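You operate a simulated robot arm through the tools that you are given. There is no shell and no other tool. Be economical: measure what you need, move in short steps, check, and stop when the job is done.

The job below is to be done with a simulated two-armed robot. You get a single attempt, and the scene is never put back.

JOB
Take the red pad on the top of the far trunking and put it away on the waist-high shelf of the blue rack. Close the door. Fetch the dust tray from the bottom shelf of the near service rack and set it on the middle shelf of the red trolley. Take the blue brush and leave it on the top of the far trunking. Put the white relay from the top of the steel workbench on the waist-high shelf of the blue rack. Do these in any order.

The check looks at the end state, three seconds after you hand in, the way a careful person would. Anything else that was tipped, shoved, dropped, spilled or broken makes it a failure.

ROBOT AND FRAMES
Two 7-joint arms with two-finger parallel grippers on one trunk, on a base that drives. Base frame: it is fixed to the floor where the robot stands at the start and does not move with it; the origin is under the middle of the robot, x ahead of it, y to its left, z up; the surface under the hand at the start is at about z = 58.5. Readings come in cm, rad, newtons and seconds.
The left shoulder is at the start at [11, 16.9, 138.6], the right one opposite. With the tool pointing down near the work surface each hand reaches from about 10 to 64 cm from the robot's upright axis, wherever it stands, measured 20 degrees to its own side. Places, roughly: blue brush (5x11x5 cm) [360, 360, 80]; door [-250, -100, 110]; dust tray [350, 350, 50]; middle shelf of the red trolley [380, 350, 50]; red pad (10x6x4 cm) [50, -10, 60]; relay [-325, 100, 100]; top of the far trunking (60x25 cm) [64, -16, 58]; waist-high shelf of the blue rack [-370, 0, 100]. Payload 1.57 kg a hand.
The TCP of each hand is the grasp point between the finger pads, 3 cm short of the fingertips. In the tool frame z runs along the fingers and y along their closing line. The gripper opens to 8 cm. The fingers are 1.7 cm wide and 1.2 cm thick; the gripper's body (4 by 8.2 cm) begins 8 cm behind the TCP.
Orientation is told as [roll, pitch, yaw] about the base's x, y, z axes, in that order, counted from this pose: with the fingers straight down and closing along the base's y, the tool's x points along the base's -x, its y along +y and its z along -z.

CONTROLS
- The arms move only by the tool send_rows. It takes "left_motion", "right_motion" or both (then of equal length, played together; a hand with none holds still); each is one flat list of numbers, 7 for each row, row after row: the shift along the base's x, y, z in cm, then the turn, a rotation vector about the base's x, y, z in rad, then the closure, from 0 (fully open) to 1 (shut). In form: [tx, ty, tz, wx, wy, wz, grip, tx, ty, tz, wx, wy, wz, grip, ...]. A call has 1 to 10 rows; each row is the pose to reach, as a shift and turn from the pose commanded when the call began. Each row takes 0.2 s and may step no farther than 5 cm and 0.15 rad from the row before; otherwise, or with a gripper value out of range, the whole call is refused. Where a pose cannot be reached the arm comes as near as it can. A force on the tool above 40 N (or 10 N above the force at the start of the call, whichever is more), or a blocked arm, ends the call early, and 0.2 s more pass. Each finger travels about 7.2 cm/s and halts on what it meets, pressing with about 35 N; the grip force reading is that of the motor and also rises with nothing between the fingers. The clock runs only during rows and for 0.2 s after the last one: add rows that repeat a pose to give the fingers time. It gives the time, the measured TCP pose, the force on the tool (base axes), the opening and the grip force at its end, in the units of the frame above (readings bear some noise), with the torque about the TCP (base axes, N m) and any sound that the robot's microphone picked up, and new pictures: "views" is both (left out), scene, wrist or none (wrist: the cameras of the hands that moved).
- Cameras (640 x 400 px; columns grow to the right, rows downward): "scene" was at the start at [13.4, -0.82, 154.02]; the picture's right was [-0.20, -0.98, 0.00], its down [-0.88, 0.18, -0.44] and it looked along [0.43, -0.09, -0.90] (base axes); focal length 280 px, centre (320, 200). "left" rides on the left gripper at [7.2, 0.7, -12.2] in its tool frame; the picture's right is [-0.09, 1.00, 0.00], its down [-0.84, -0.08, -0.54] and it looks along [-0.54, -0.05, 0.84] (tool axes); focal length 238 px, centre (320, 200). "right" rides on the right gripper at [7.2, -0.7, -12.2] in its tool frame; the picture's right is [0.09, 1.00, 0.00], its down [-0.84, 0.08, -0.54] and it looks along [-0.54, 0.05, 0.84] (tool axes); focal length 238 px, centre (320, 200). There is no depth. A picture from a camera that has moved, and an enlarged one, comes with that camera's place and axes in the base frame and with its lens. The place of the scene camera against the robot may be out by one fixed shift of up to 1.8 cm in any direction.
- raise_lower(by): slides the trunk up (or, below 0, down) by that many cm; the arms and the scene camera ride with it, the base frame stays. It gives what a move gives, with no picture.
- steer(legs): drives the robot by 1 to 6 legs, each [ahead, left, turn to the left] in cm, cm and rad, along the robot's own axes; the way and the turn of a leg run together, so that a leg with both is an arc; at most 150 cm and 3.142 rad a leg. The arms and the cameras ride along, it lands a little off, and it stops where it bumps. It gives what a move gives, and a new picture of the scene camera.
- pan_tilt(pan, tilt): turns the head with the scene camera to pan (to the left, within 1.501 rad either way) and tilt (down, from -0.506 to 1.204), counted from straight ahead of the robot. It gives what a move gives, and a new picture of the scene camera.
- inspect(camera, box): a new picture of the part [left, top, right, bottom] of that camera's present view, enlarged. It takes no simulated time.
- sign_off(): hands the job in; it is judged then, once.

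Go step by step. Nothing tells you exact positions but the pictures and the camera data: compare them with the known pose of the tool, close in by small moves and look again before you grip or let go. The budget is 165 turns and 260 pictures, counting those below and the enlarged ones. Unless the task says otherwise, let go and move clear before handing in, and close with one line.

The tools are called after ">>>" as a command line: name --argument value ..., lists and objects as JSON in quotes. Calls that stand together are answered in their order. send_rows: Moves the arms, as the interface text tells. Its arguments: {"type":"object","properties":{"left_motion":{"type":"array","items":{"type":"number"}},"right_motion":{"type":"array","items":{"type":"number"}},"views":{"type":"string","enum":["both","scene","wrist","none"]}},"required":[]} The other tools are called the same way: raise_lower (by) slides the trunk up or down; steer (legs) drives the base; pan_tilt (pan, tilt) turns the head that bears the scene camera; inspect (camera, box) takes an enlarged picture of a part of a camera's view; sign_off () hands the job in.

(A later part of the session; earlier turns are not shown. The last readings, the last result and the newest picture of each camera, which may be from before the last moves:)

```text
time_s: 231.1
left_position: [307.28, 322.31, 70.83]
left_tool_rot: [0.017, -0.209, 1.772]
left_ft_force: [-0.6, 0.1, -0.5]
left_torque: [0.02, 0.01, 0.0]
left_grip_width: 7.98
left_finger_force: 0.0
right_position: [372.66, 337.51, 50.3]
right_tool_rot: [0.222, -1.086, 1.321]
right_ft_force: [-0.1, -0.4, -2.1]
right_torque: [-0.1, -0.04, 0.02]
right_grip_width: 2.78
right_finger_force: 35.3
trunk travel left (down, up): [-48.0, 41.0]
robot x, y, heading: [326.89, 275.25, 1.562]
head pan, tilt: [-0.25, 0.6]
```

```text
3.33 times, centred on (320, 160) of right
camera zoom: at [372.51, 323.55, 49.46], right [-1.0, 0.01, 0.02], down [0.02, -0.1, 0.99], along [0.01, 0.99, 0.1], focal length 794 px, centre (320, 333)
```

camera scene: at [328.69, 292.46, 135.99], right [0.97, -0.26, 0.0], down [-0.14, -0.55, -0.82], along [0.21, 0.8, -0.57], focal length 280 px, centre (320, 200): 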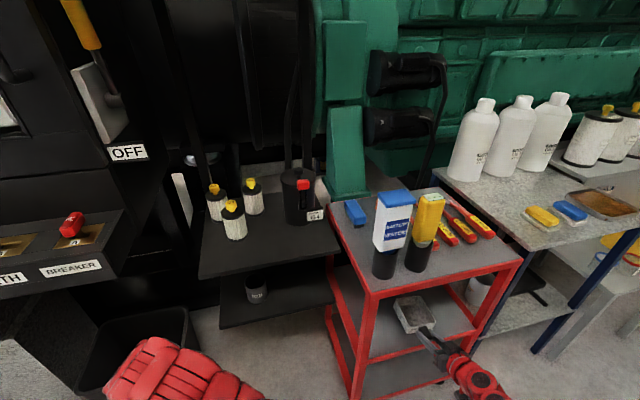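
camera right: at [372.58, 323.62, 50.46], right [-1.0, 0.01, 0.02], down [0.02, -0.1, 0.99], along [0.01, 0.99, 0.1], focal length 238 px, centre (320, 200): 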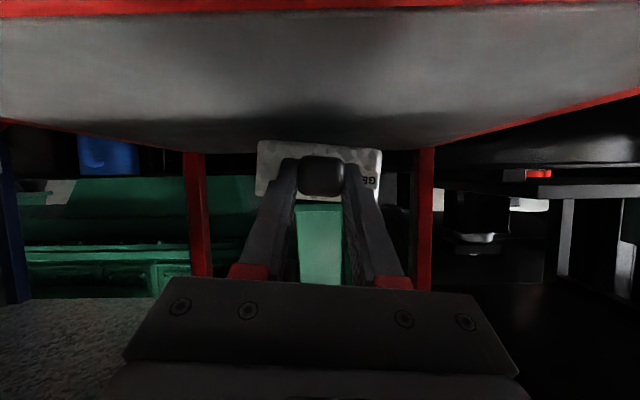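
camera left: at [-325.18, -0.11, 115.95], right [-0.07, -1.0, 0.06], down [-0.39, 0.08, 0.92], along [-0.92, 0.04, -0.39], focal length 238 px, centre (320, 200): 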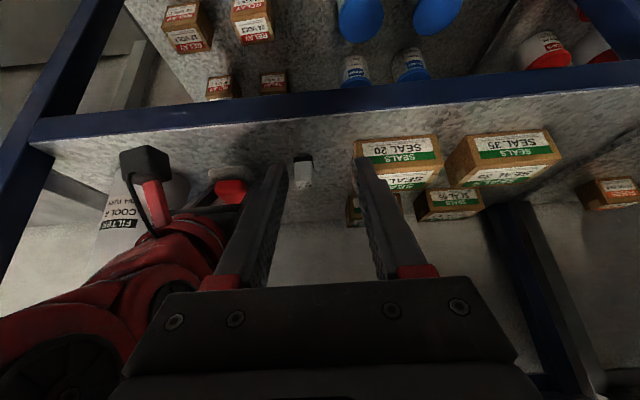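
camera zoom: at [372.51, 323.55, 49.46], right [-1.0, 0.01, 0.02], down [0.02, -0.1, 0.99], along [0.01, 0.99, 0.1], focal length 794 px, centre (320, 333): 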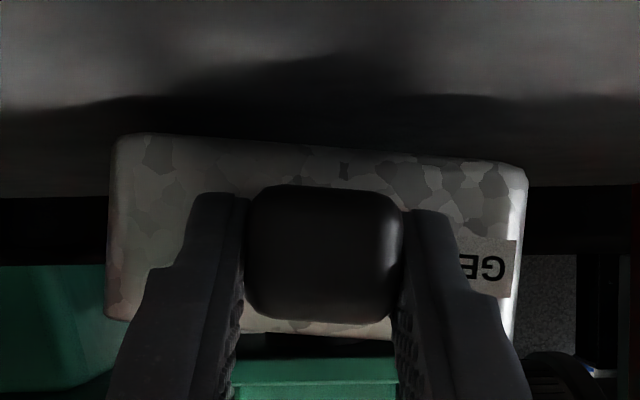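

>>> send_rows --right_motion '[0, 0, -0.3, 0, 0, 0, 0.95, 0, 0, -0.6, 0, 0, 0, 0.95, 0, 0, -0.9, 0, 0, 0, 0.95]' --views "none"

>>> inspect --camera "right" --box '[240, 100, 400, 220]'

```text
time_s: 231.9
left_position: [307.25, 322.41, 70.86]
left_tool_rot: [0.015, -0.211, 1.773]
left_ft_force: [-0.4, -0.3, -0.2]
left_torque: [0.01, -0.02, 0.02]
left_grip_width: 8.0
left_finger_force: 0.0
right_position: [372.76, 337.69, 49.64]
right_tool_rot: [0.222, -1.09, 1.323]
right_ft_force: [0.4, 0.0, 2.9]
right_torque: [0.47, -0.23, 0.0]
right_grip_width: 2.78
right_finger_force: 34.8
trunk travel left (down, up): [-48.0, 41.0]
robot x, y, heading: [327.04, 275.3, 1.56]
head pan, tilt: [-0.25, 0.6]
```

```text
3.33 times, centred on (320, 160) of right
camera zoom: at [372.52, 323.65, 48.71], right [-1.0, 0.01, 0.02], down [0.02, -0.1, 0.99], along [0.01, 0.99, 0.1], focal length 794 px, centre (320, 333)
```

zoom: 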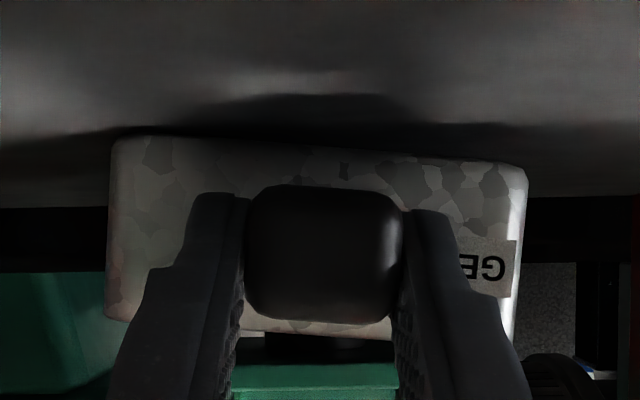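

Touching at one side; level the tray by a small roll, settle 0.2 more, and check.

>>> send_rows --right_motion '[0, 0, 0, 0, -0.03, 0, 0.95, 0, 0, -0.1, 0, -0.055, 0, 0.95, 0, 0, -0.2, 0, -0.055, 0, 0.95]' --views "none"

>>> inspect --camera "right" --box '[240, 100, 400, 220]'

```text
time_s: 232.7
left_position: [307.17, 322.32, 70.88]
left_tool_rot: [0.015, -0.208, 1.773]
left_ft_force: [0.2, 0.3, 0.0]
left_torque: [0.02, -0.01, 0.04]
left_grip_width: 7.98
left_finger_force: 0.1
right_position: [372.74, 337.71, 49.45]
right_tool_rot: [0.105, -1.097, 1.426]
right_ft_force: [-1.7, -1.4, 2.2]
right_torque: [0.02, -0.12, 0.09]
right_grip_width: 2.75
right_finger_force: 35.2
trunk travel left (down, up): [-48.0, 41.0]
robot x, y, heading: [326.95, 275.27, 1.563]
head pan, tilt: [-0.25, 0.6]
```

```text
3.33 times, centred on (320, 160) of right
camera zoom: at [372.57, 323.59, 48.46], right [-1.0, 0.01, -0.03], down [-0.04, -0.1, 0.99], along [0.01, 0.99, 0.1], focal length 794 px, centre (320, 333)
```

zoom: 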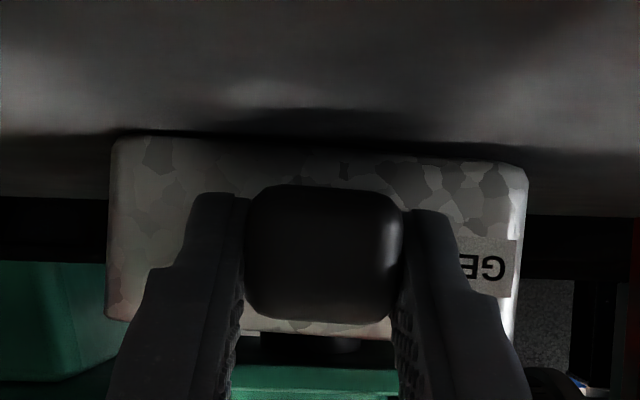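

Tray sits flat. Open and retreat straight back.

>>> send_rows --right_motion '[0, 0, 0, 0, 0, 0, 0.7, 0, 0, 0, 0, 0, 0, 0.4, 0, 0, 0, 0, 0, 0, 0.35, 0, -1, 0.2, 0, 0, 0, 0.35, 0, -3, 1, 0, 0, 0, 0.35, 0, -6, 2, 0, 0, 0, 0.35, 0, -9.5, 3, 0, 0, 0, 0.35, 0, -9.5, 3, 0, 0, 0, 0.35]' --views "wrist"

>>> steer --legs '[[-20, 0, 0]]'

>>> inspect --camera "scene" --box '[260, 140, 500, 310]'

```text
time_s: 234.5
left_position: [307.33, 322.3, 70.9]
left_tool_rot: [0.016, -0.211, 1.776]
left_ft_force: [0.1, 0.1, -0.3]
left_torque: [0.02, 0.0, -0.01]
left_grip_width: 7.98
left_finger_force: 0.1
right_position: [372.57, 328.1, 52.41]
right_tool_rot: [0.105, -1.095, 1.425]
right_ft_force: [-0.2, 0.7, -0.2]
right_torque: [0.01, 0.02, 0.01]
right_grip_width: 5.22
right_finger_force: 0.1
trunk travel left (down, up): [-48.0, 41.0]
robot x, y, heading: [327.51, 274.89, 1.561]
head pan, tilt: [-0.25, 0.6]
camera right: at [372.49, 314.04, 51.46], right [-1.0, 0.01, -0.03], down [-0.03, -0.1, 0.99], along [0.01, 0.99, 0.1], focal length 238 px, centre (320, 200)
```

right: 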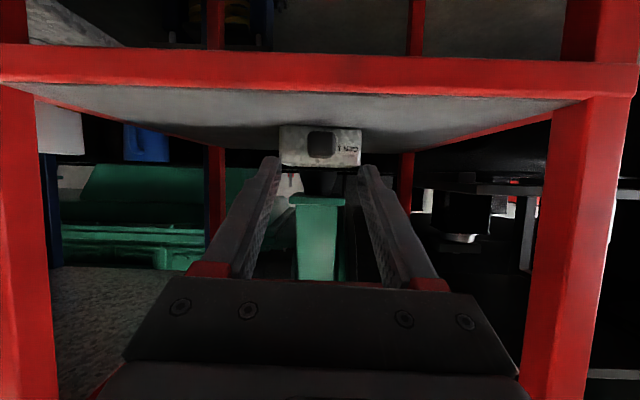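

```text
time_s: 236.1
left_position: [307.09, 302.32, 70.92]
left_tool_rot: [0.017, -0.21, 1.776]
left_ft_force: [0.5, -0.3, 0.0]
left_torque: [0.02, 0.0, 0.01]
left_grip_width: 7.98
left_finger_force: 0.1
right_position: [372.52, 307.97, 52.51]
right_tool_rot: [0.106, -1.1, 1.425]
right_ft_force: [0.2, 0.3, 0.0]
right_torque: [-0.02, -0.01, -0.03]
right_grip_width: 5.21
right_finger_force: 0.1
trunk travel left (down, up): [-48.0, 41.0]
robot x, y, heading: [326.84, 255.37, 1.562]
head pan, tilt: [-0.25, 0.6]
camera scene: at [328.5, 272.21, 136.03], right [0.97, -0.26, 0.0], down [-0.14, -0.55, -0.83], along [0.21, 0.8, -0.56], focal length 280 px, centre (320, 200)
```

scene: 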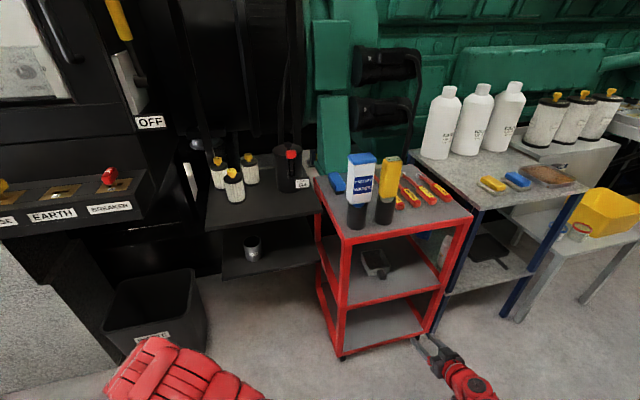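

```text
2.35 times, centred on (380, 225) of scene
camera zoom: at [328.5, 272.21, 136.03], right [0.97, -0.26, 0.0], down [-0.14, -0.55, -0.83], along [0.21, 0.8, -0.56], focal length 658 px, centre (179, 141)
```

zoom: 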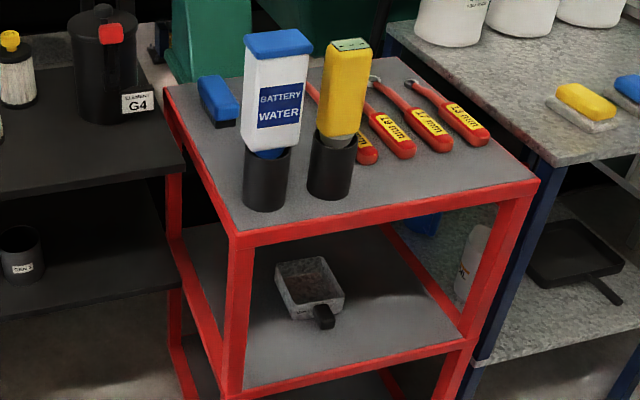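

Tray is on the red trolley's middle shelf, upright. Next the blue brush on the trolley's top at ≈[356.7,356.5], long axis along y. Raise trunk 35 and bring the right hand upright.

>>> raise_lower --by 35

>>> send_rows --right_motion '[0, 0, 2.5, -0.13, 0, 0, 0.2, -0.5, 0, 5, -0.26, 0, 0, 0.1, -1, 0, 7.5, -0.39, 0, 0, 0, -1.5, 0, 10, -0.52, 0, 0, 0, -2, 0, 12.5, -0.65, 0, 0, 0, -2.5, 0, 15, -0.78, 0, 0, 0, -3, 0, 17.5, -0.91, 0, 0, 0, -3.5, 0, 20, -1.04, 0, 0, 0, -4, 0, 22, -1.09, 0, 0, 0]' --views "both"

```text
time_s: 239.5
left_position: [307.06, 302.24, 105.76]
left_tool_rot: [0.016, -0.21, 1.775]
left_ft_force: [-0.8, -0.6, -0.1]
left_torque: [0.0, -0.01, -0.02]
left_grip_width: 8.0
left_finger_force: 0.1
right_position: [372.45, 308.07, 87.42]
right_tool_rot: [0.104, -1.098, 1.425]
right_ft_force: [-0.1, 0.3, -0.2]
right_torque: [-0.02, 0.02, -0.02]
right_grip_width: 5.2
right_finger_force: 0.1
trunk travel left (down, up): [-83.0, 6.0]
robot x, y, heading: [326.66, 255.34, 1.563]
head pan, tilt: [-0.25, 0.6]
```

```text
time_s: 241.5
left_position: [307.19, 302.32, 105.85]
left_tool_rot: [0.016, -0.209, 1.773]
left_ft_force: [0.2, 0.0, -0.5]
left_torque: [-0.03, 0.01, 0.02]
left_grip_width: 8.0
left_finger_force: 0.0
right_position: [368.59, 308.18, 104.41]
right_tool_rot: [-0.018, -0.053, 1.504]
right_ft_force: [-0.2, -0.3, 0.6]
right_torque: [-0.02, 0.01, -0.01]
right_grip_width: 8.01
right_finger_force: 0.2
right hand out of reach, approached as far as the arm can: row 8, 9
trunk travel left (down, up): [-83.0, 6.0]
robot x, y, heading: [326.65, 255.58, 1.56]
head pan, tilt: [-0.25, 0.6]
camera scene: at [328.62, 272.31, 171.01], right [0.97, -0.26, 0.0], down [-0.14, -0.55, -0.82], along [0.21, 0.8, -0.57], focal length 280 px, centre (320, 200)
camera right: at [368.52, 300.49, 116.21], right [-1.0, -0.03, -0.02], down [-0.03, 0.81, 0.58], along [0.01, 0.58, -0.81], focal length 238 px, centre (320, 200)
```

scene: 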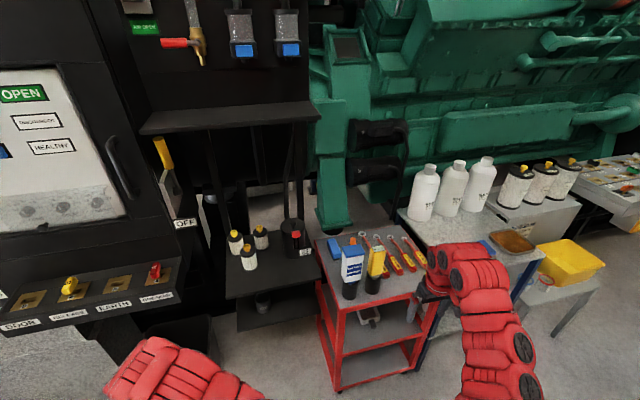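
right: 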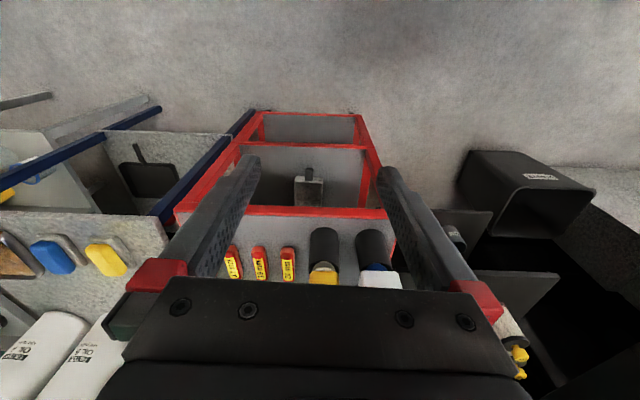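

Raise the last 6 cm so the fingertips clear the bottles (top ≈103), then drive forward 34.

>>> raise_lower --by 5.8

>>> steer --legs '[[34, 0, 0]]'

>>> inspect --camera "right" --box '[0, 0, 640, 400]'

```text
time_s: 242.5
left_position: [306.97, 302.38, 111.51]
left_tool_rot: [0.016, -0.209, 1.776]
left_ft_force: [0.0, -0.3, -0.3]
left_torque: [0.07, 0.05, 0.0]
left_grip_width: 8.01
left_finger_force: 0.0
right_position: [368.59, 308.33, 110.3]
right_tool_rot: [-0.021, -0.054, 1.505]
right_ft_force: [-0.2, -0.6, -0.1]
right_torque: [0.0, -0.03, 0.01]
right_grip_width: 8.02
right_finger_force: 0.0
trunk travel left (down, up): [-88.8, 0.2]
robot x, y, heading: [326.65, 255.74, 1.561]
head pan, tilt: [-0.25, 0.6]
```

```text
time_s: 244.7
left_position: [307.48, 336.38, 111.65]
left_tool_rot: [0.015, -0.21, 1.774]
left_ft_force: [0.3, 0.9, -0.4]
left_torque: [0.0, -0.05, 0.01]
left_grip_width: 7.96
left_finger_force: 0.1
right_position: [368.96, 342.28, 110.31]
right_tool_rot: [-0.02, -0.054, 1.505]
right_ft_force: [0.4, -0.3, 0.3]
right_torque: [0.04, -0.03, -0.01]
right_grip_width: 8.0
right_finger_force: 0.0
trunk travel left (down, up): [-88.8, 0.2]
robot x, y, heading: [327.09, 289.42, 1.561]
head pan, tilt: [-0.25, 0.6]
camera scene: at [328.8, 306.36, 176.83], right [0.97, -0.26, 0.0], down [-0.14, -0.55, -0.83], along [0.21, 0.8, -0.56], focal length 280 px, centre (320, 200)
```

scene: 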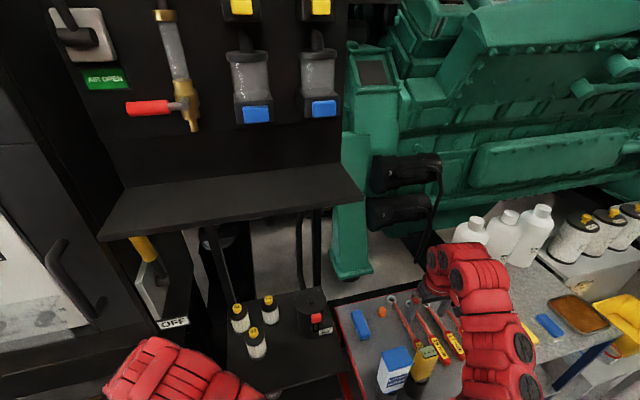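

```text
1.00 times, centred on (320, 200) of right (not enlarged: the box is as wide or as high as the picture)
camera zoom: at [368.77, 334.55, 122.04], right [-1.0, -0.02, -0.03], down [-0.04, 0.81, 0.58], along [0.01, 0.58, -0.81], focal length 238 px, centre (320, 200)
```

zoom: 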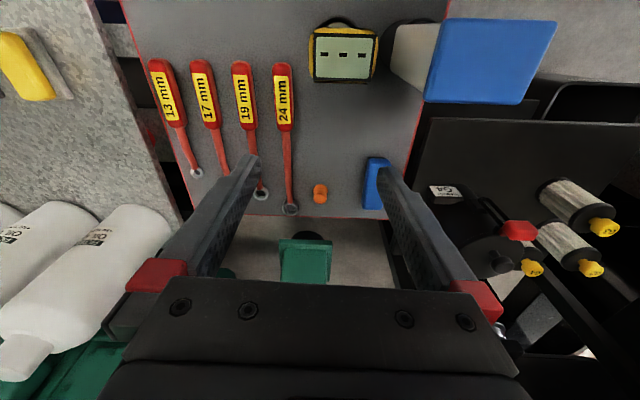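

I see the brush beside the spanners. Move the hand above it (x−10, y+14).

>>> send_rows --right_motion '[0, 3.5, 0, 0, 0, 0, 0, -2, 7, 0, 0, 0, 0, 0, -4.5, 10, 0, 0, 0, 0, 0, -7.5, 12.5, 0, 0, 0, 0, 0, -10.3, 14.5, 0, 0, 0, 0, 0, -10.3, 14.5, 0, 0, 0, 0, 0]' --views "wrist"

```text
time_s: 246.1
left_position: [307.51, 336.56, 111.7]
left_tool_rot: [0.015, -0.209, 1.773]
left_ft_force: [0.1, 0.6, 0.3]
left_torque: [-0.03, 0.01, 0.0]
left_grip_width: 7.97
left_finger_force: 0.0
right_position: [358.62, 356.81, 110.37]
right_tool_rot: [-0.021, -0.055, 1.505]
right_ft_force: [-0.1, -0.7, 0.4]
right_torque: [0.05, 0.0, 0.01]
right_grip_width: 8.01
right_finger_force: 0.1
trunk travel left (down, up): [-88.8, 0.2]
robot x, y, heading: [327.41, 289.64, 1.563]
head pan, tilt: [-0.25, 0.6]
camera right: at [358.51, 349.1, 122.06], right [-1.0, -0.02, -0.03], down [-0.04, 0.81, 0.58], along [0.01, 0.58, -0.81], focal length 238 px, centre (320, 200)
```

right: 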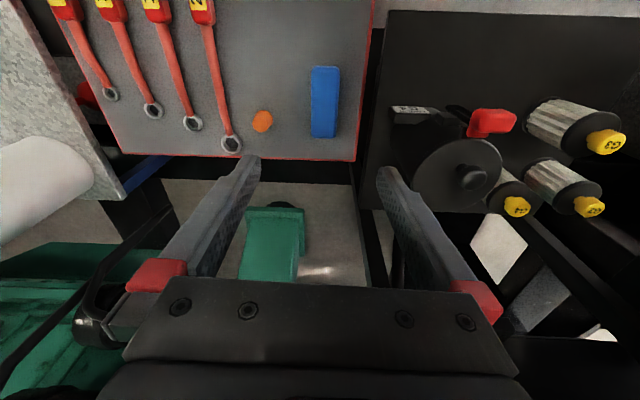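

Brush center [358.8, 358.3]. Descend to just above it and check.

>>> send_rows --right_motion '[0.1, 0.8, -4, 0, 0, 0, 0, 0.1, 1.5, -8.5, 0, 0, 0, 0, 0.1, 1.5, -13, 0, 0, 0, 0, 0.1, 1.5, -17.5, 0, 0, 0, 0, 0.1, 1.5, -20, 0, 0, 0, 0, 0.1, 1.5, -20, 0, 0, 0, 0]' --views "wrist"

```text
time_s: 247.5
left_position: [307.48, 336.53, 111.76]
left_tool_rot: [0.016, -0.209, 1.773]
left_ft_force: [0.3, -0.6, 0.4]
left_torque: [-0.01, 0.03, 0.0]
left_grip_width: 8.0
left_finger_force: 0.1
right_position: [357.31, 355.59, 92.11]
right_tool_rot: [-0.021, -0.054, 1.506]
right_ft_force: [-0.2, 0.0, 0.2]
right_torque: [0.03, 0.0, 0.03]
right_grip_width: 8.0
right_finger_force: 0.1
right hand out of reach, approached as far as the arm can: row 3, 4, 5, 6
trunk travel left (down, up): [-88.8, 0.2]
robot x, y, heading: [327.25, 289.36, 1.562]
head pan, tilt: [-0.25, 0.6]
camera right: at [357.09, 347.79, 103.84], right [-1.0, -0.02, -0.03], down [-0.03, 0.81, 0.58], along [0.01, 0.59, -0.81], focal length 238 px, centre (320, 200)
```

right: 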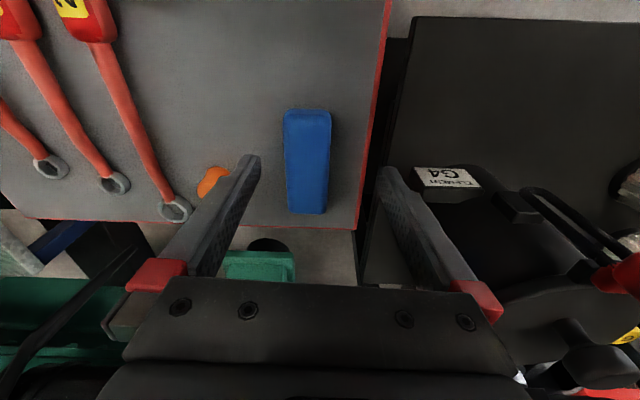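

The arm hits its reach limit at this trunk height; I'll creep the base 3 cm ahead/1 right, then lower with the trunk.

>>> steer --legs '[[3, -1.2, 0]]'

>>> raise_lower --by -4

>>> inspect --camera "right" --box '[0, 0, 640, 400]'

```text
time_s: 248.3
left_position: [308.33, 339.05, 111.93]
left_tool_rot: [0.012, -0.212, 1.775]
left_ft_force: [-0.2, -0.4, 0.2]
left_torque: [0.03, -0.04, -0.03]
left_grip_width: 7.99
left_finger_force: 0.0
right_position: [358.22, 358.17, 92.39]
right_tool_rot: [-0.022, -0.057, 1.505]
right_ft_force: [-0.2, -0.2, 0.3]
right_torque: [0.04, -0.01, 0.0]
right_grip_width: 7.99
right_finger_force: 0.1
trunk travel left (down, up): [-88.8, 0.2]
robot x, y, heading: [328.73, 292.48, 1.56]
head pan, tilt: [-0.25, 0.6]
camera scene: at [329.69, 308.68, 176.9], right [0.97, -0.26, 0.0], down [-0.14, -0.54, -0.83], along [0.21, 0.8, -0.56], focal length 280 px, centre (320, 200)
```

scene: 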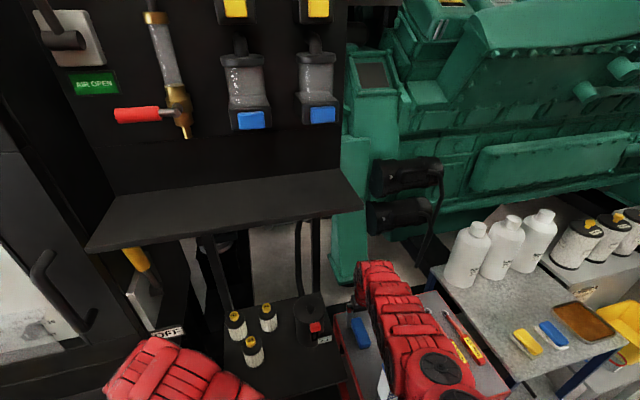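

```text
time_s: 249.2
left_position: [308.59, 339.5, 107.7]
left_tool_rot: [0.016, -0.206, 1.773]
left_ft_force: [-1.3, 0.2, 0.2]
left_torque: [0.02, -0.03, 0.01]
left_grip_width: 8.0
left_finger_force: 0.0
right_position: [358.38, 358.49, 87.97]
right_tool_rot: [-0.021, -0.051, 1.504]
right_ft_force: [0.5, 0.5, -0.4]
right_torque: [-0.07, -0.05, -0.03]
right_grip_width: 8.01
right_finger_force: 0.0
trunk travel left (down, up): [-84.8, 4.2]
robot x, y, heading: [328.43, 292.45, 1.561]
head pan, tilt: [-0.25, 0.6]
```

```text
1.00 times, centred on (320, 200) of right (not enlarged: the box is as wide or as high as the picture)
camera zoom: at [358.26, 350.81, 99.79], right [-1.0, -0.02, -0.03], down [-0.03, 0.81, 0.58], along [0.01, 0.58, -0.81], focal length 238 px, centre (320, 200)
```

zoom: 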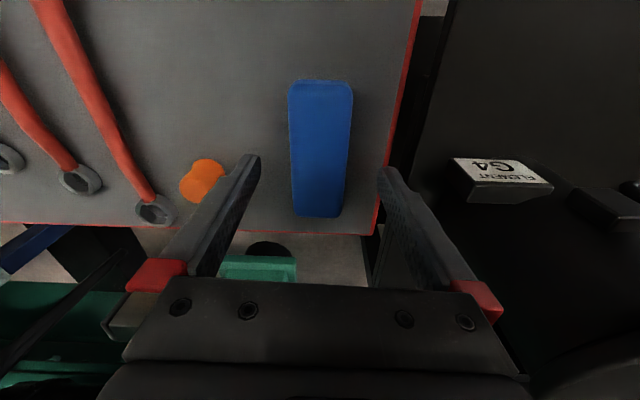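

Well aligned. Lower trunk 5 more, then close on the brush.

>>> raise_lower --by -5

>>> send_rows --right_motion '[0, 0, 0, 0, 0, 0, 0.3, 0, 0, 0, 0, 0, 0, 0.7, 0, 0, 0, 0, 0, 0, 0.9, 0, 0, 0, 0, 0, 0, 0.9]' --views "wrist"

```text
time_s: 250.1
left_position: [308.7, 339.45, 102.6]
left_tool_rot: [0.016, -0.209, 1.773]
left_ft_force: [-0.5, 0.2, -0.1]
left_torque: [0.01, 0.01, 0.01]
left_grip_width: 8.01
left_finger_force: 0.0
right_position: [358.4, 358.42, 83.18]
right_tool_rot: [-0.022, -0.051, 1.505]
right_ft_force: [-1.3, -5.6, 8.6]
right_torque: [-0.23, 0.44, 0.3]
right_grip_width: 8.01
right_finger_force: 0.0
trunk travel left (down, up): [-79.8, 9.2]
robot x, y, heading: [328.54, 292.54, 1.564]
head pan, tilt: [-0.25, 0.6]
```

```text
time_s: 251.1
left_position: [308.64, 339.39, 102.65]
left_tool_rot: [0.016, -0.21, 1.774]
left_ft_force: [-0.3, -0.1, -0.1]
left_torque: [0.02, 0.04, -0.02]
left_grip_width: 8.0
left_finger_force: 0.1
right_position: [358.42, 358.45, 83.08]
right_tool_rot: [-0.02, -0.052, 1.505]
right_ft_force: [0.2, -0.5, 1.8]
right_torque: [0.07, 0.0, -0.03]
right_grip_width: 4.14
right_finger_force: 35.0
trunk travel left (down, up): [-79.8, 9.2]
robot x, y, heading: [328.34, 292.46, 1.565]
head pan, tilt: [-0.25, 0.6]
camera right: at [358.24, 350.71, 94.86], right [-1.0, -0.02, -0.03], down [-0.03, 0.81, 0.58], along [0.01, 0.58, -0.81], focal length 238 px, centre (320, 200)
```

right: 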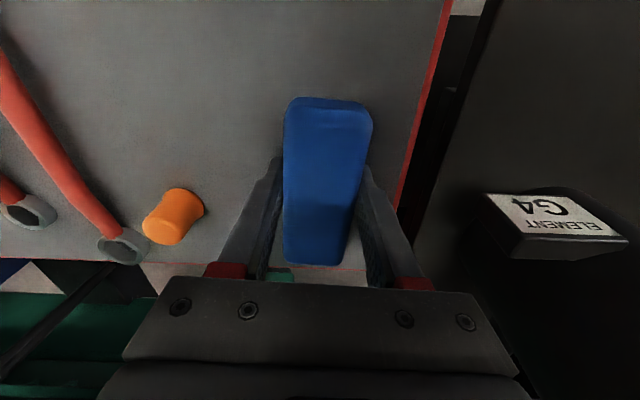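

Brush gripped (4.1 cm). Lift with trunk and arm above the bottle tops.

>>> raise_lower --by 9

>>> send_rows --right_motion '[0, 0, 3, 0, 0, 0, 0.95, 0, 0, 7, 0, 0, 0, 0.95, 0, 0, 11, 0, 0, 0, 0.95, 0, 0, 15, 0, 0, 0, 0.95, 0, 0, 19, 0, 0, 0, 0.95, 0, 0, 19, 0, 0, 0, 0.95]' --views "both"

```text
time_s: 252.3
left_position: [308.67, 339.49, 111.71]
left_tool_rot: [0.016, -0.21, 1.772]
left_ft_force: [0.0, 0.8, 0.2]
left_torque: [-0.01, -0.01, 0.03]
left_grip_width: 8.02
left_finger_force: 0.0
right_position: [358.41, 358.48, 92.09]
right_tool_rot: [-0.02, -0.053, 1.505]
right_ft_force: [-0.5, -0.5, 0.2]
right_torque: [-0.02, -0.03, -0.02]
right_grip_width: 4.15
right_finger_force: 34.7
trunk travel left (down, up): [-88.8, 0.2]
robot x, y, heading: [328.41, 292.26, 1.561]
head pan, tilt: [-0.25, 0.6]
```

```text
time_s: 253.7
left_position: [308.64, 339.49, 111.6]
left_tool_rot: [0.017, -0.21, 1.773]
left_ft_force: [-0.2, -0.5, -0.4]
left_torque: [-0.01, 0.01, -0.01]
left_grip_width: 7.98
left_finger_force: 0.0
right_position: [358.4, 358.54, 108.03]
right_tool_rot: [-0.02, -0.054, 1.503]
right_ft_force: [-0.2, -0.4, -0.9]
right_torque: [0.0, 0.0, 0.02]
right_grip_width: 4.15
right_finger_force: 35.4
right hand out of reach, approached as far as the arm can: row 5, 6
trunk travel left (down, up): [-88.8, 0.2]
robot x, y, heading: [327.91, 292.08, 1.564]
head pan, tilt: [-0.25, 0.6]
camera scene: at [330.04, 309.49, 176.8], right [0.97, -0.26, 0.0], down [-0.14, -0.55, -0.82], along [0.21, 0.8, -0.57], focal length 280 px, centre (320, 200)
camera right: at [358.3, 350.79, 119.79], right [-1.0, -0.02, -0.03], down [-0.03, 0.81, 0.58], along [0.01, 0.58, -0.81], focal length 238 px, centre (320, 200)
```

scene: 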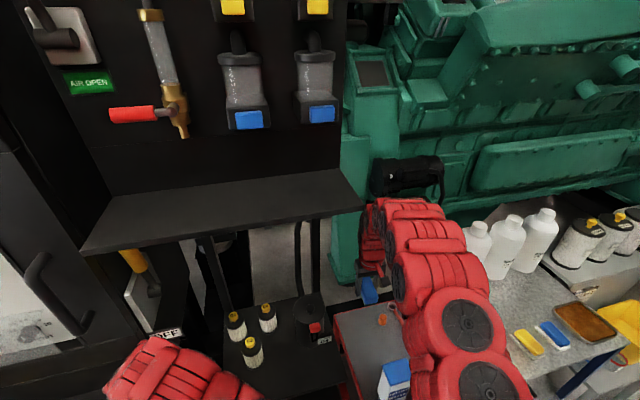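
right: 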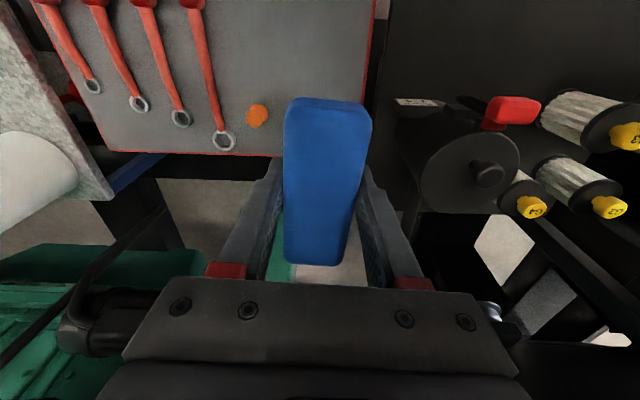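

Shift left to x≈345.5 to bypass the bottle, then back out.

>>> send_rows --right_motion '[-3, 0, 0, 0, 0, 0, 0.95, -6.5, 0, 0, 0, 0, 0, 0.95, -10, 0, 0, 0, 0, 0, 0.95, -13, 0, 0, 0, 0, 0, 0.95, -13, 0, 0, 0, 0, 0, 0.95]' --views "wrist"

>>> steer --legs '[[-32, 8, 0]]'

>>> inspect --camera "scene" --box '[200, 150, 520, 400]'

```text
time_s: 254.9
left_position: [309.2, 338.52, 112.04]
left_tool_rot: [0.02, -0.219, 1.773]
left_ft_force: [0.0, -0.2, -0.1]
left_torque: [-0.03, -0.04, 0.01]
left_grip_width: 8.0
left_finger_force: 0.1
right_position: [346.11, 357.4, 108.12]
right_tool_rot: [-0.015, -0.054, 1.503]
right_ft_force: [0.3, 0.1, -2.1]
right_torque: [-0.01, 0.0, -0.02]
right_grip_width: 4.18
right_finger_force: 34.7
trunk travel left (down, up): [-88.8, 0.2]
robot x, y, heading: [328.37, 292.63, 1.562]
head pan, tilt: [-0.25, 0.6]
camera right: at [346.06, 349.75, 119.88], right [-1.0, -0.02, -0.02], down [-0.03, 0.81, 0.59], along [0.0, 0.59, -0.81], focal length 238 px, centre (320, 200)
```

right: 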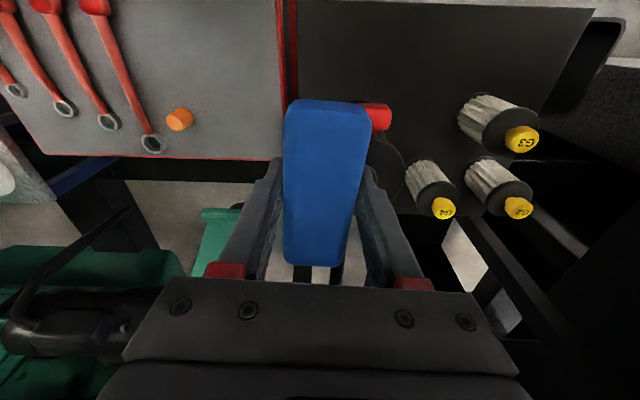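

```text
time_s: 257.1
left_position: [300.33, 307.88, 111.5]
left_tool_rot: [0.016, -0.208, 1.774]
left_ft_force: [-0.5, 1.2, -0.3]
left_torque: [-0.01, -0.02, -0.01]
left_grip_width: 7.99
left_finger_force: 0.1
right_position: [337.21, 326.99, 108.0]
right_tool_rot: [-0.021, -0.049, 1.505]
right_ft_force: [0.2, -0.2, -1.2]
right_torque: [-0.01, 0.02, 0.01]
right_grip_width: 4.17
right_finger_force: 35.3
trunk travel left (down, up): [-88.8, 0.2]
robot x, y, heading: [320.32, 260.81, 1.565]
head pan, tilt: [-0.25, 0.6]
camera scene: at [321.8, 277.97, 176.78], right [0.97, -0.26, 0.0], down [-0.14, -0.55, -0.82], along [0.21, 0.8, -0.57], focal length 280 px, centre (320, 200)
```

scene: 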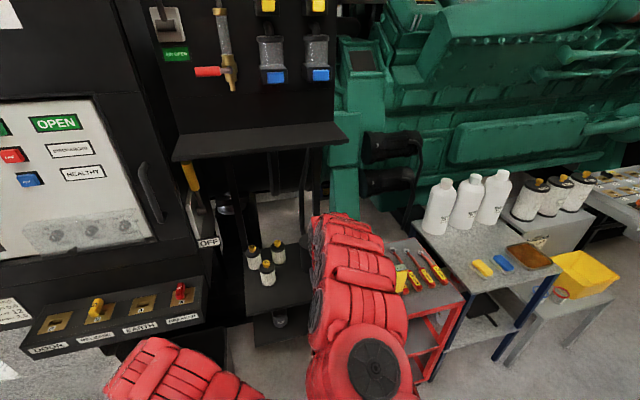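

```text
1.60 times, centred on (360, 275) of scene
camera zoom: at [321.8, 277.97, 176.78], right [0.97, -0.26, 0.0], down [-0.14, -0.55, -0.82], along [0.21, 0.8, -0.57], focal length 448 px, centre (256, 80)
```

zoom: 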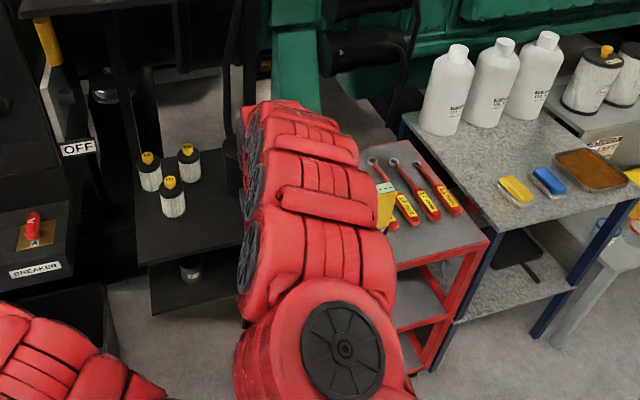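

Brush is held and we're clear of the trolley. Turn to face -x and drive back along the aisle.

>>> pan_tilt --pan 0 --tilt 0.45

>>> steer --legs '[[0, 0, 1.577]]'

>>> pan_tilt --pan -1.45 --tilt 0.5

```text
time_s: 257.9
left_position: [300.37, 307.69, 111.61]
left_tool_rot: [0.015, -0.21, 1.772]
left_ft_force: [-0.3, 0.3, -0.1]
left_torque: [0.01, 0.01, -0.02]
left_grip_width: 8.02
left_finger_force: 0.1
right_position: [337.13, 326.83, 108.16]
right_tool_rot: [-0.02, -0.052, 1.503]
right_ft_force: [-0.3, -0.1, -0.6]
right_torque: [0.0, 0.0, -0.02]
right_grip_width: 4.18
right_finger_force: 35.4
trunk travel left (down, up): [-88.8, 0.2]
robot x, y, heading: [320.2, 260.59, 1.565]
head pan, tilt: [0.0, 0.45]
camera scene: at [319.55, 278.29, 178.17], right [1.0, -0.01, 0.0], down [0.0, -0.44, -0.9], along [0.01, 0.9, -0.44], focal length 280 px, centre (320, 200)
```

scene: 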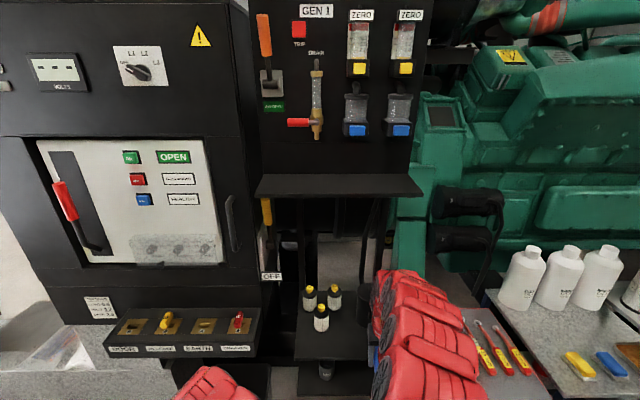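

```text
time_s: 262.1
left_position: [273.34, 240.63, 111.63]
left_tool_rot: [0.017, -0.211, -2.928]
left_ft_force: [0.0, 0.6, -0.3]
left_torque: [-0.01, 0.0, -0.03]
left_grip_width: 7.98
left_finger_force: 0.1
right_position: [253.72, 277.2, 108.1]
right_tool_rot: [-0.021, -0.051, 3.087]
right_ft_force: [0.4, 0.3, -0.4]
right_torque: [-0.02, 0.01, 0.01]
right_grip_width: 4.15
right_finger_force: 35.1
trunk travel left (down, up): [-88.8, 0.2]
robot x, y, heading: [320.15, 260.47, -3.15]
head pan, tilt: [0.0, 0.45]
camera scene: at [302.17, 261.19, 178.17], right [0.0, 1.0, 0.0], down [0.44, 0.0, -0.9], along [-0.9, 0.0, -0.44], focal length 280 px, centre (320, 200)
```

scene: 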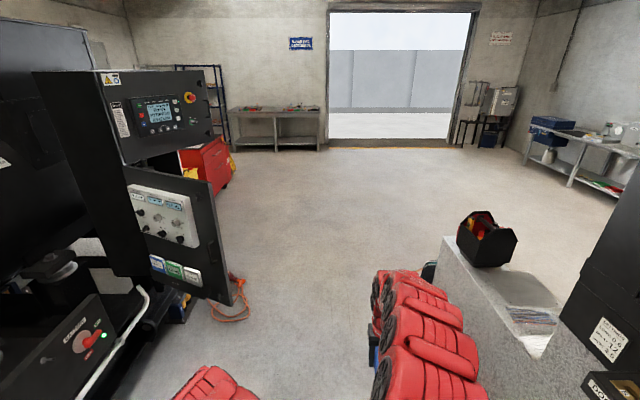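

```text
time_s: 263.7
left_position: [273.22, 240.55, 111.7]
left_tool_rot: [0.016, -0.209, -2.929]
left_ft_force: [-0.3, -0.3, -0.4]
left_torque: [0.01, -0.01, 0.0]
left_grip_width: 8.0
left_finger_force: 0.1
right_position: [253.76, 277.3, 108.09]
right_tool_rot: [-0.02, -0.052, 3.083]
right_ft_force: [0.7, 0.2, -0.8]
right_torque: [0.0, -0.03, -0.03]
right_grip_width: 4.14
right_finger_force: 35.0
trunk travel left (down, up): [-88.8, 0.2]
robot x, y, heading: [320.05, 261.07, -3.139]
head pan, tilt: [-1.45, 0.499]
camera scene: at [310.26, 270.21, 177.72], right [0.99, 0.12, 0.0], down [0.06, -0.48, -0.88], along [-0.11, 0.87, -0.48], focal length 280 px, centre (320, 200)
```

scene: 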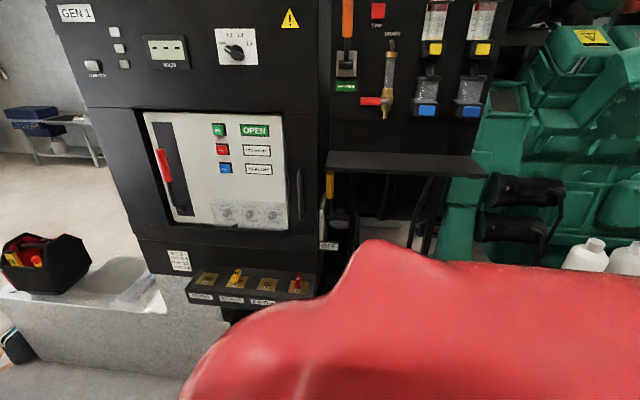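

Path back is clear (same corridor I came through). Drive.

>>> pan_tilt --pan 0 --tilt 0.5

>>> steer --legs '[[150, 0, 0], [150, 0, 0], [150, 0, 0], [120, 20, 0]]'

```text
time_s: 265.3
left_position: [273.28, 240.5, 111.69]
left_tool_rot: [0.016, -0.211, -2.928]
left_ft_force: [-0.4, 0.0, -0.2]
left_torque: [0.0, -0.03, 0.0]
left_grip_width: 7.98
left_finger_force: 0.1
right_position: [253.91, 277.18, 108.08]
right_tool_rot: [-0.022, -0.053, 3.084]
right_ft_force: [0.5, -0.6, -1.5]
right_torque: [-0.02, -0.02, 0.0]
right_grip_width: 4.16
right_finger_force: 34.9
trunk travel left (down, up): [-88.8, 0.2]
robot x, y, heading: [320.08, 261.05, -3.144]
head pan, tilt: [0.0, 0.499]
camera scene: at [302.26, 261.18, 177.72], right [0.0, 1.0, 0.0], down [0.48, 0.0, -0.88], along [-0.88, 0.0, -0.48], focal length 280 px, centre (320, 200)
```

scene: 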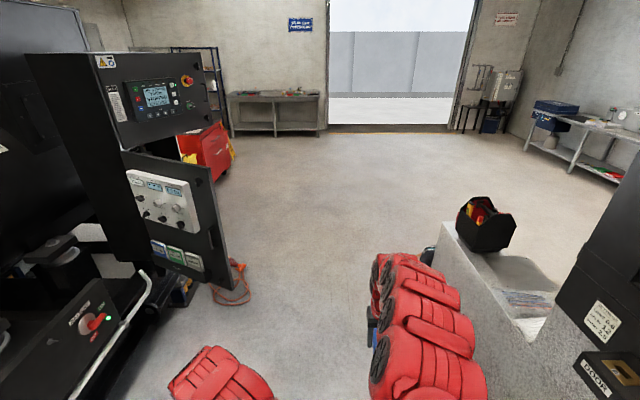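

```text
time_s: 292.4
left_position: [-296.4, 234.31, 111.74]
left_tool_rot: [0.016, -0.211, -2.956]
left_ft_force: [0.9, 0.1, -0.2]
left_torque: [0.0, 0.0, 0.05]
left_grip_width: 8.0
left_finger_force: 0.1
right_position: [-314.91, 271.54, 108.05]
right_tool_rot: [-0.02, -0.054, 3.058]
right_ft_force: [0.5, 0.6, -1.1]
right_torque: [0.01, -0.01, 0.03]
right_grip_width: 4.15
right_finger_force: 34.9
trunk travel left (down, up): [-88.8, 0.2]
robot x, y, heading: [-248.9, 253.04, 3.117]
head pan, tilt: [0.0, 0.499]
camera scene: at [-266.86, 254.11, 177.72], right [0.03, 1.0, 0.0], down [0.48, -0.01, -0.88], along [-0.88, 0.02, -0.48], focal length 280 px, centre (320, 200)
```

scene: 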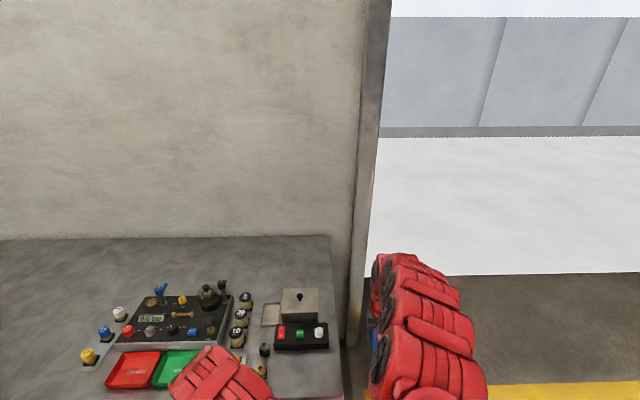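

Back off from the bench, turn to -y, and drive down x≈-250.

>>> steer --legs '[[-25, 0, 0], [0, 0, 1.594], [100, -25, 0], [130, 0, 0]]'

>>> steer --legs '[[0, 0, 1.57]]'

```text
time_s: 309.2
left_position: [-227.37, -23.2, 111.75]
left_tool_rot: [0.016, -0.21, -1.356]
left_ft_force: [-0.8, 0.1, 1.6]
left_torque: [0.02, -0.04, 0.03]
left_grip_width: 8.0
left_finger_force: 0.0
right_position: [-264.01, -42.72, 108.02]
right_tool_rot: [-0.021, -0.052, -1.624]
right_ft_force: [-0.6, 0.6, -1.7]
right_torque: [0.03, -0.02, 0.0]
right_grip_width: 4.15
right_finger_force: 34.6
trunk travel left (down, up): [-88.8, 0.2]
robot x, y, heading: [-247.73, 23.87, -1.567]
head pan, tilt: [0.0, 0.499]
camera scene: at [-248.37, 6.8, 177.72], right [-1.0, 0.0, 0.0], down [0.0, 0.48, -0.88], along [0.0, -0.88, -0.48], focal length 280 px, centre (320, 200)
```

scene: 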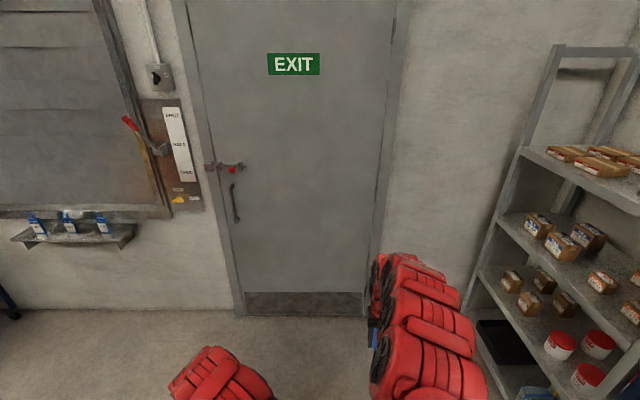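

```text
time_s: 313.4
left_position: [-201.25, 44.27, 111.63]
left_tool_rot: [0.016, -0.21, 0.226]
left_ft_force: [-0.9, 0.1, -0.1]
left_torque: [-0.02, 0.01, 0.02]
left_grip_width: 8.0
left_finger_force: 0.1
right_position: [-181.34, 7.83, 108.08]
right_tool_rot: [-0.023, -0.053, -0.045]
right_ft_force: [-0.4, -0.7, 0.0]
right_torque: [0.0, 0.02, -0.01]
right_grip_width: 4.17
right_finger_force: 35.1
trunk travel left (down, up): [-88.8, 0.2]
robot x, y, heading: [-247.95, 23.14, 0.013]
head pan, tilt: [0.0, 0.499]
camera scene: at [-231.27, 24.1, 177.72], right [0.01, -1.0, 0.0], down [-0.48, -0.01, -0.88], along [0.88, 0.01, -0.48], focal length 280 px, centre (320, 200)
```

scene: 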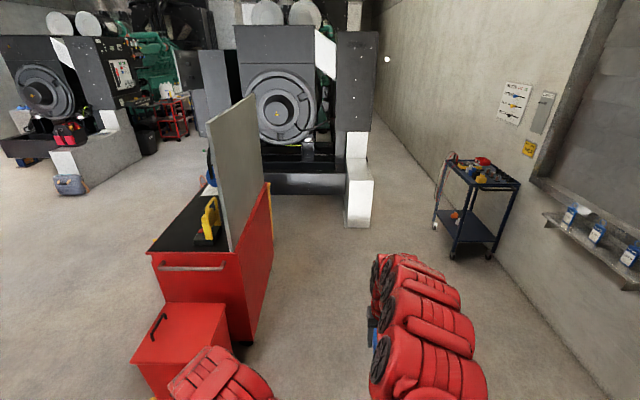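

Door is shut in view. Drive toward the trunking, shifting to y≈-3.

>>> steer --legs '[[110, -27, -0.013], [105, 0, 0]]'

>>> pan_tilt --pan -0.15 --tilt 0.85

```text
time_s: 324.2
left_position: [14.95, 16.91, 111.59]
left_tool_rot: [0.014, -0.21, 0.209]
left_ft_force: [0.1, 0.6, -0.5]
left_torque: [0.01, 0.0, 0.03]
left_grip_width: 8.0
left_finger_force: 0.0
right_position: [34.41, -19.76, 108.13]
right_tool_rot: [-0.021, -0.052, -0.06]
right_ft_force: [0.1, -0.5, -1.0]
right_torque: [0.01, 0.0, 0.03]
right_grip_width: 4.13
right_finger_force: 35.4
trunk travel left (down, up): [-88.8, 0.2]
robot x, y, heading: [-31.94, -2.74, -0.007]
head pan, tilt: [0.0, 0.499]
camera scene: at [-15.44, -2.68, 177.73], right [0.0, -1.0, 0.0], down [-0.48, 0.0, -0.88], along [0.88, 0.0, -0.48], focal length 280 px, centre (320, 200)
```

scene: 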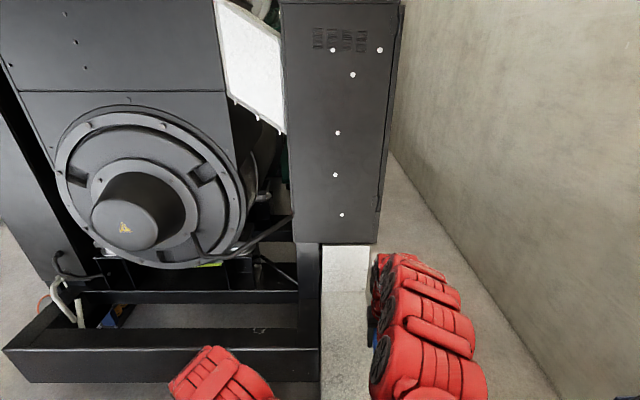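

```text
time_s: 325.1
left_position: [15.04, 17.07, 111.59]
left_tool_rot: [0.015, -0.211, 0.208]
left_ft_force: [0.3, 0.5, -0.7]
left_torque: [0.03, -0.01, -0.02]
left_grip_width: 7.98
left_finger_force: 0.2
right_position: [34.52, -19.72, 108.14]
right_tool_rot: [-0.021, -0.05, -0.062]
right_ft_force: [-0.2, -0.1, -1.4]
right_torque: [-0.01, 0.0, 0.01]
right_grip_width: 4.13
right_finger_force: 35.1
trunk travel left (down, up): [-88.8, 0.2]
robot x, y, heading: [-32.02, -2.83, -0.0]
head pan, tilt: [-0.15, 0.85]
camera scene: at [-16.73, -3.85, 174.72], right [-0.15, -0.99, 0.0], down [-0.74, 0.11, -0.66], along [0.65, -0.1, -0.75], focal length 280 px, centre (320, 200)
```

scene: 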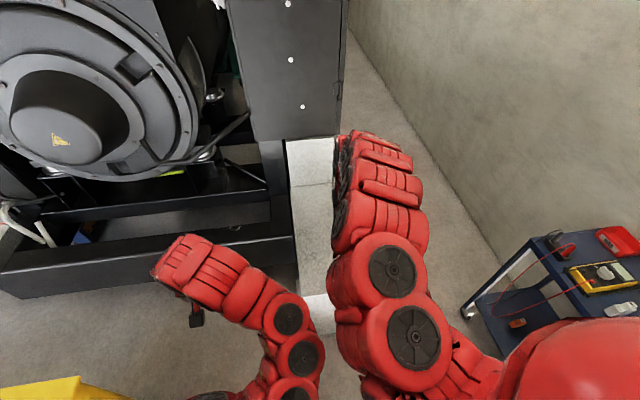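

Advance 20 cm and lower the trunk 40, then look through the wrist camera.

>>> steer --legs '[[20, 0, 0]]'

>>> raise_lower --by -36

>>> inspect --camera "right" --box '[0, 0, 640, 400]'

```text
time_s: 326.7
left_position: [34.86, 16.98, 111.72]
left_tool_rot: [0.016, -0.213, 0.208]
left_ft_force: [-0.1, 0.4, -0.6]
left_torque: [-0.02, -0.02, -0.03]
left_grip_width: 8.01
left_finger_force: 0.0
right_position: [54.24, -19.88, 108.29]
right_tool_rot: [-0.02, -0.055, -0.062]
right_ft_force: [-0.4, -0.5, -0.7]
right_torque: [0.0, 0.01, 0.01]
right_grip_width: 4.18
right_finger_force: 34.6
trunk travel left (down, up): [-88.8, 0.2]
robot x, y, heading: [-12.03, -3.07, -0.002]
head pan, tilt: [-0.15, 0.85]
camera scene: at [2.97, -3.91, 174.75], right [-0.15, -0.99, 0.0], down [-0.74, 0.12, -0.66], along [0.65, -0.1, -0.75], focal length 280 px, centre (320, 200)
```

scene: 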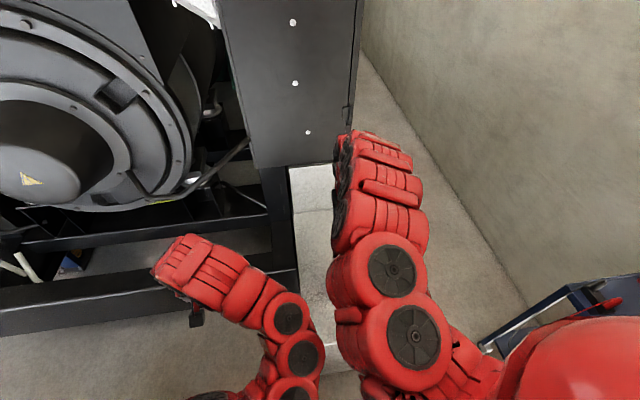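

```text
time_s: 330.2
left_position: [34.98, 17.0, 75.63]
left_tool_rot: [0.017, -0.211, 0.207]
left_ft_force: [-0.4, -0.5, 0.7]
left_torque: [-0.02, -0.02, -0.02]
left_grip_width: 8.0
left_finger_force: 0.0
right_position: [54.35, -19.72, 72.09]
right_tool_rot: [-0.021, -0.053, -0.06]
right_ft_force: [0.8, -0.8, -1.1]
right_torque: [0.0, 0.01, 0.0]
right_grip_width: 4.17
right_finger_force: 34.8
trunk travel left (down, up): [-52.8, 36.2]
robot x, y, heading: [-12.01, -3.14, -0.003]
head pan, tilt: [-0.15, 0.85]
```

```text
1.00 times, centred on (320, 200) of right (not enlarged: the box is as wide or as high as the picture)
camera zoom: at [46.46, -19.65, 83.86], right [-0.03, 1.0, -0.03], down [0.81, 0.04, 0.58], along [0.58, 0.0, -0.81], focal length 238 px, centre (320, 200)
```

zoom: 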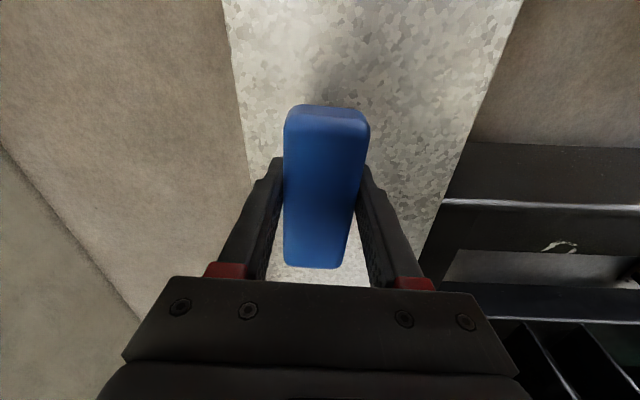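

Shift +3.5 in y to center over the trunking and lower.

>>> send_rows --right_motion '[0, 1.8, -2, 0, 0, 0, 0.95, 0, 3.5, -4, 0, 0, 0, 0.95, 0, 3.5, -6.5, 0, 0, 0, 0.95, 0, 3.5, -8, 0, 0, 0, 0.95, 0, 3.5, -9, 0, 0, 0, 0.95, 0, 3.5, -9, 0, 0, 0, 0.95]' --views "wrist"

```text
time_s: 331.6
left_position: [35.06, 16.86, 75.66]
left_tool_rot: [0.013, -0.21, 0.208]
left_ft_force: [-0.5, -0.3, -1.1]
left_torque: [0.01, -0.02, 0.0]
left_grip_width: 8.02
left_finger_force: 0.1
right_position: [54.28, -16.32, 63.1]
right_tool_rot: [-0.022, -0.052, -0.061]
right_ft_force: [0.0, 0.0, -0.5]
right_torque: [-0.03, 0.02, 0.0]
right_grip_width: 4.17
right_finger_force: 34.9
trunk travel left (down, up): [-52.8, 36.2]
robot x, y, heading: [-11.76, -3.35, -0.004]
head pan, tilt: [-0.15, 0.85]
camera right: at [46.43, -16.12, 74.85], right [-0.03, 1.0, -0.03], down [0.81, 0.04, 0.58], along [0.58, 0.0, -0.81], focal length 238 px, centre (320, 200)
```

right: 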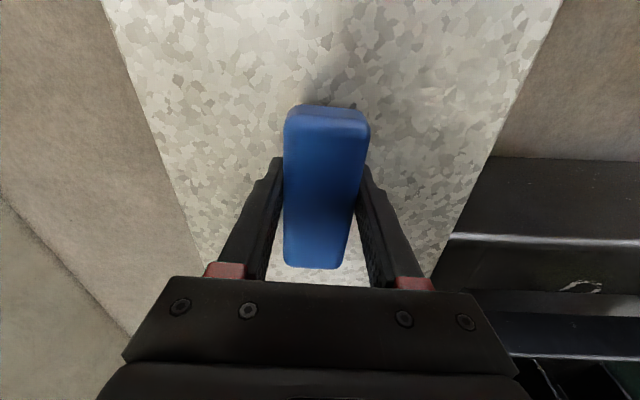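

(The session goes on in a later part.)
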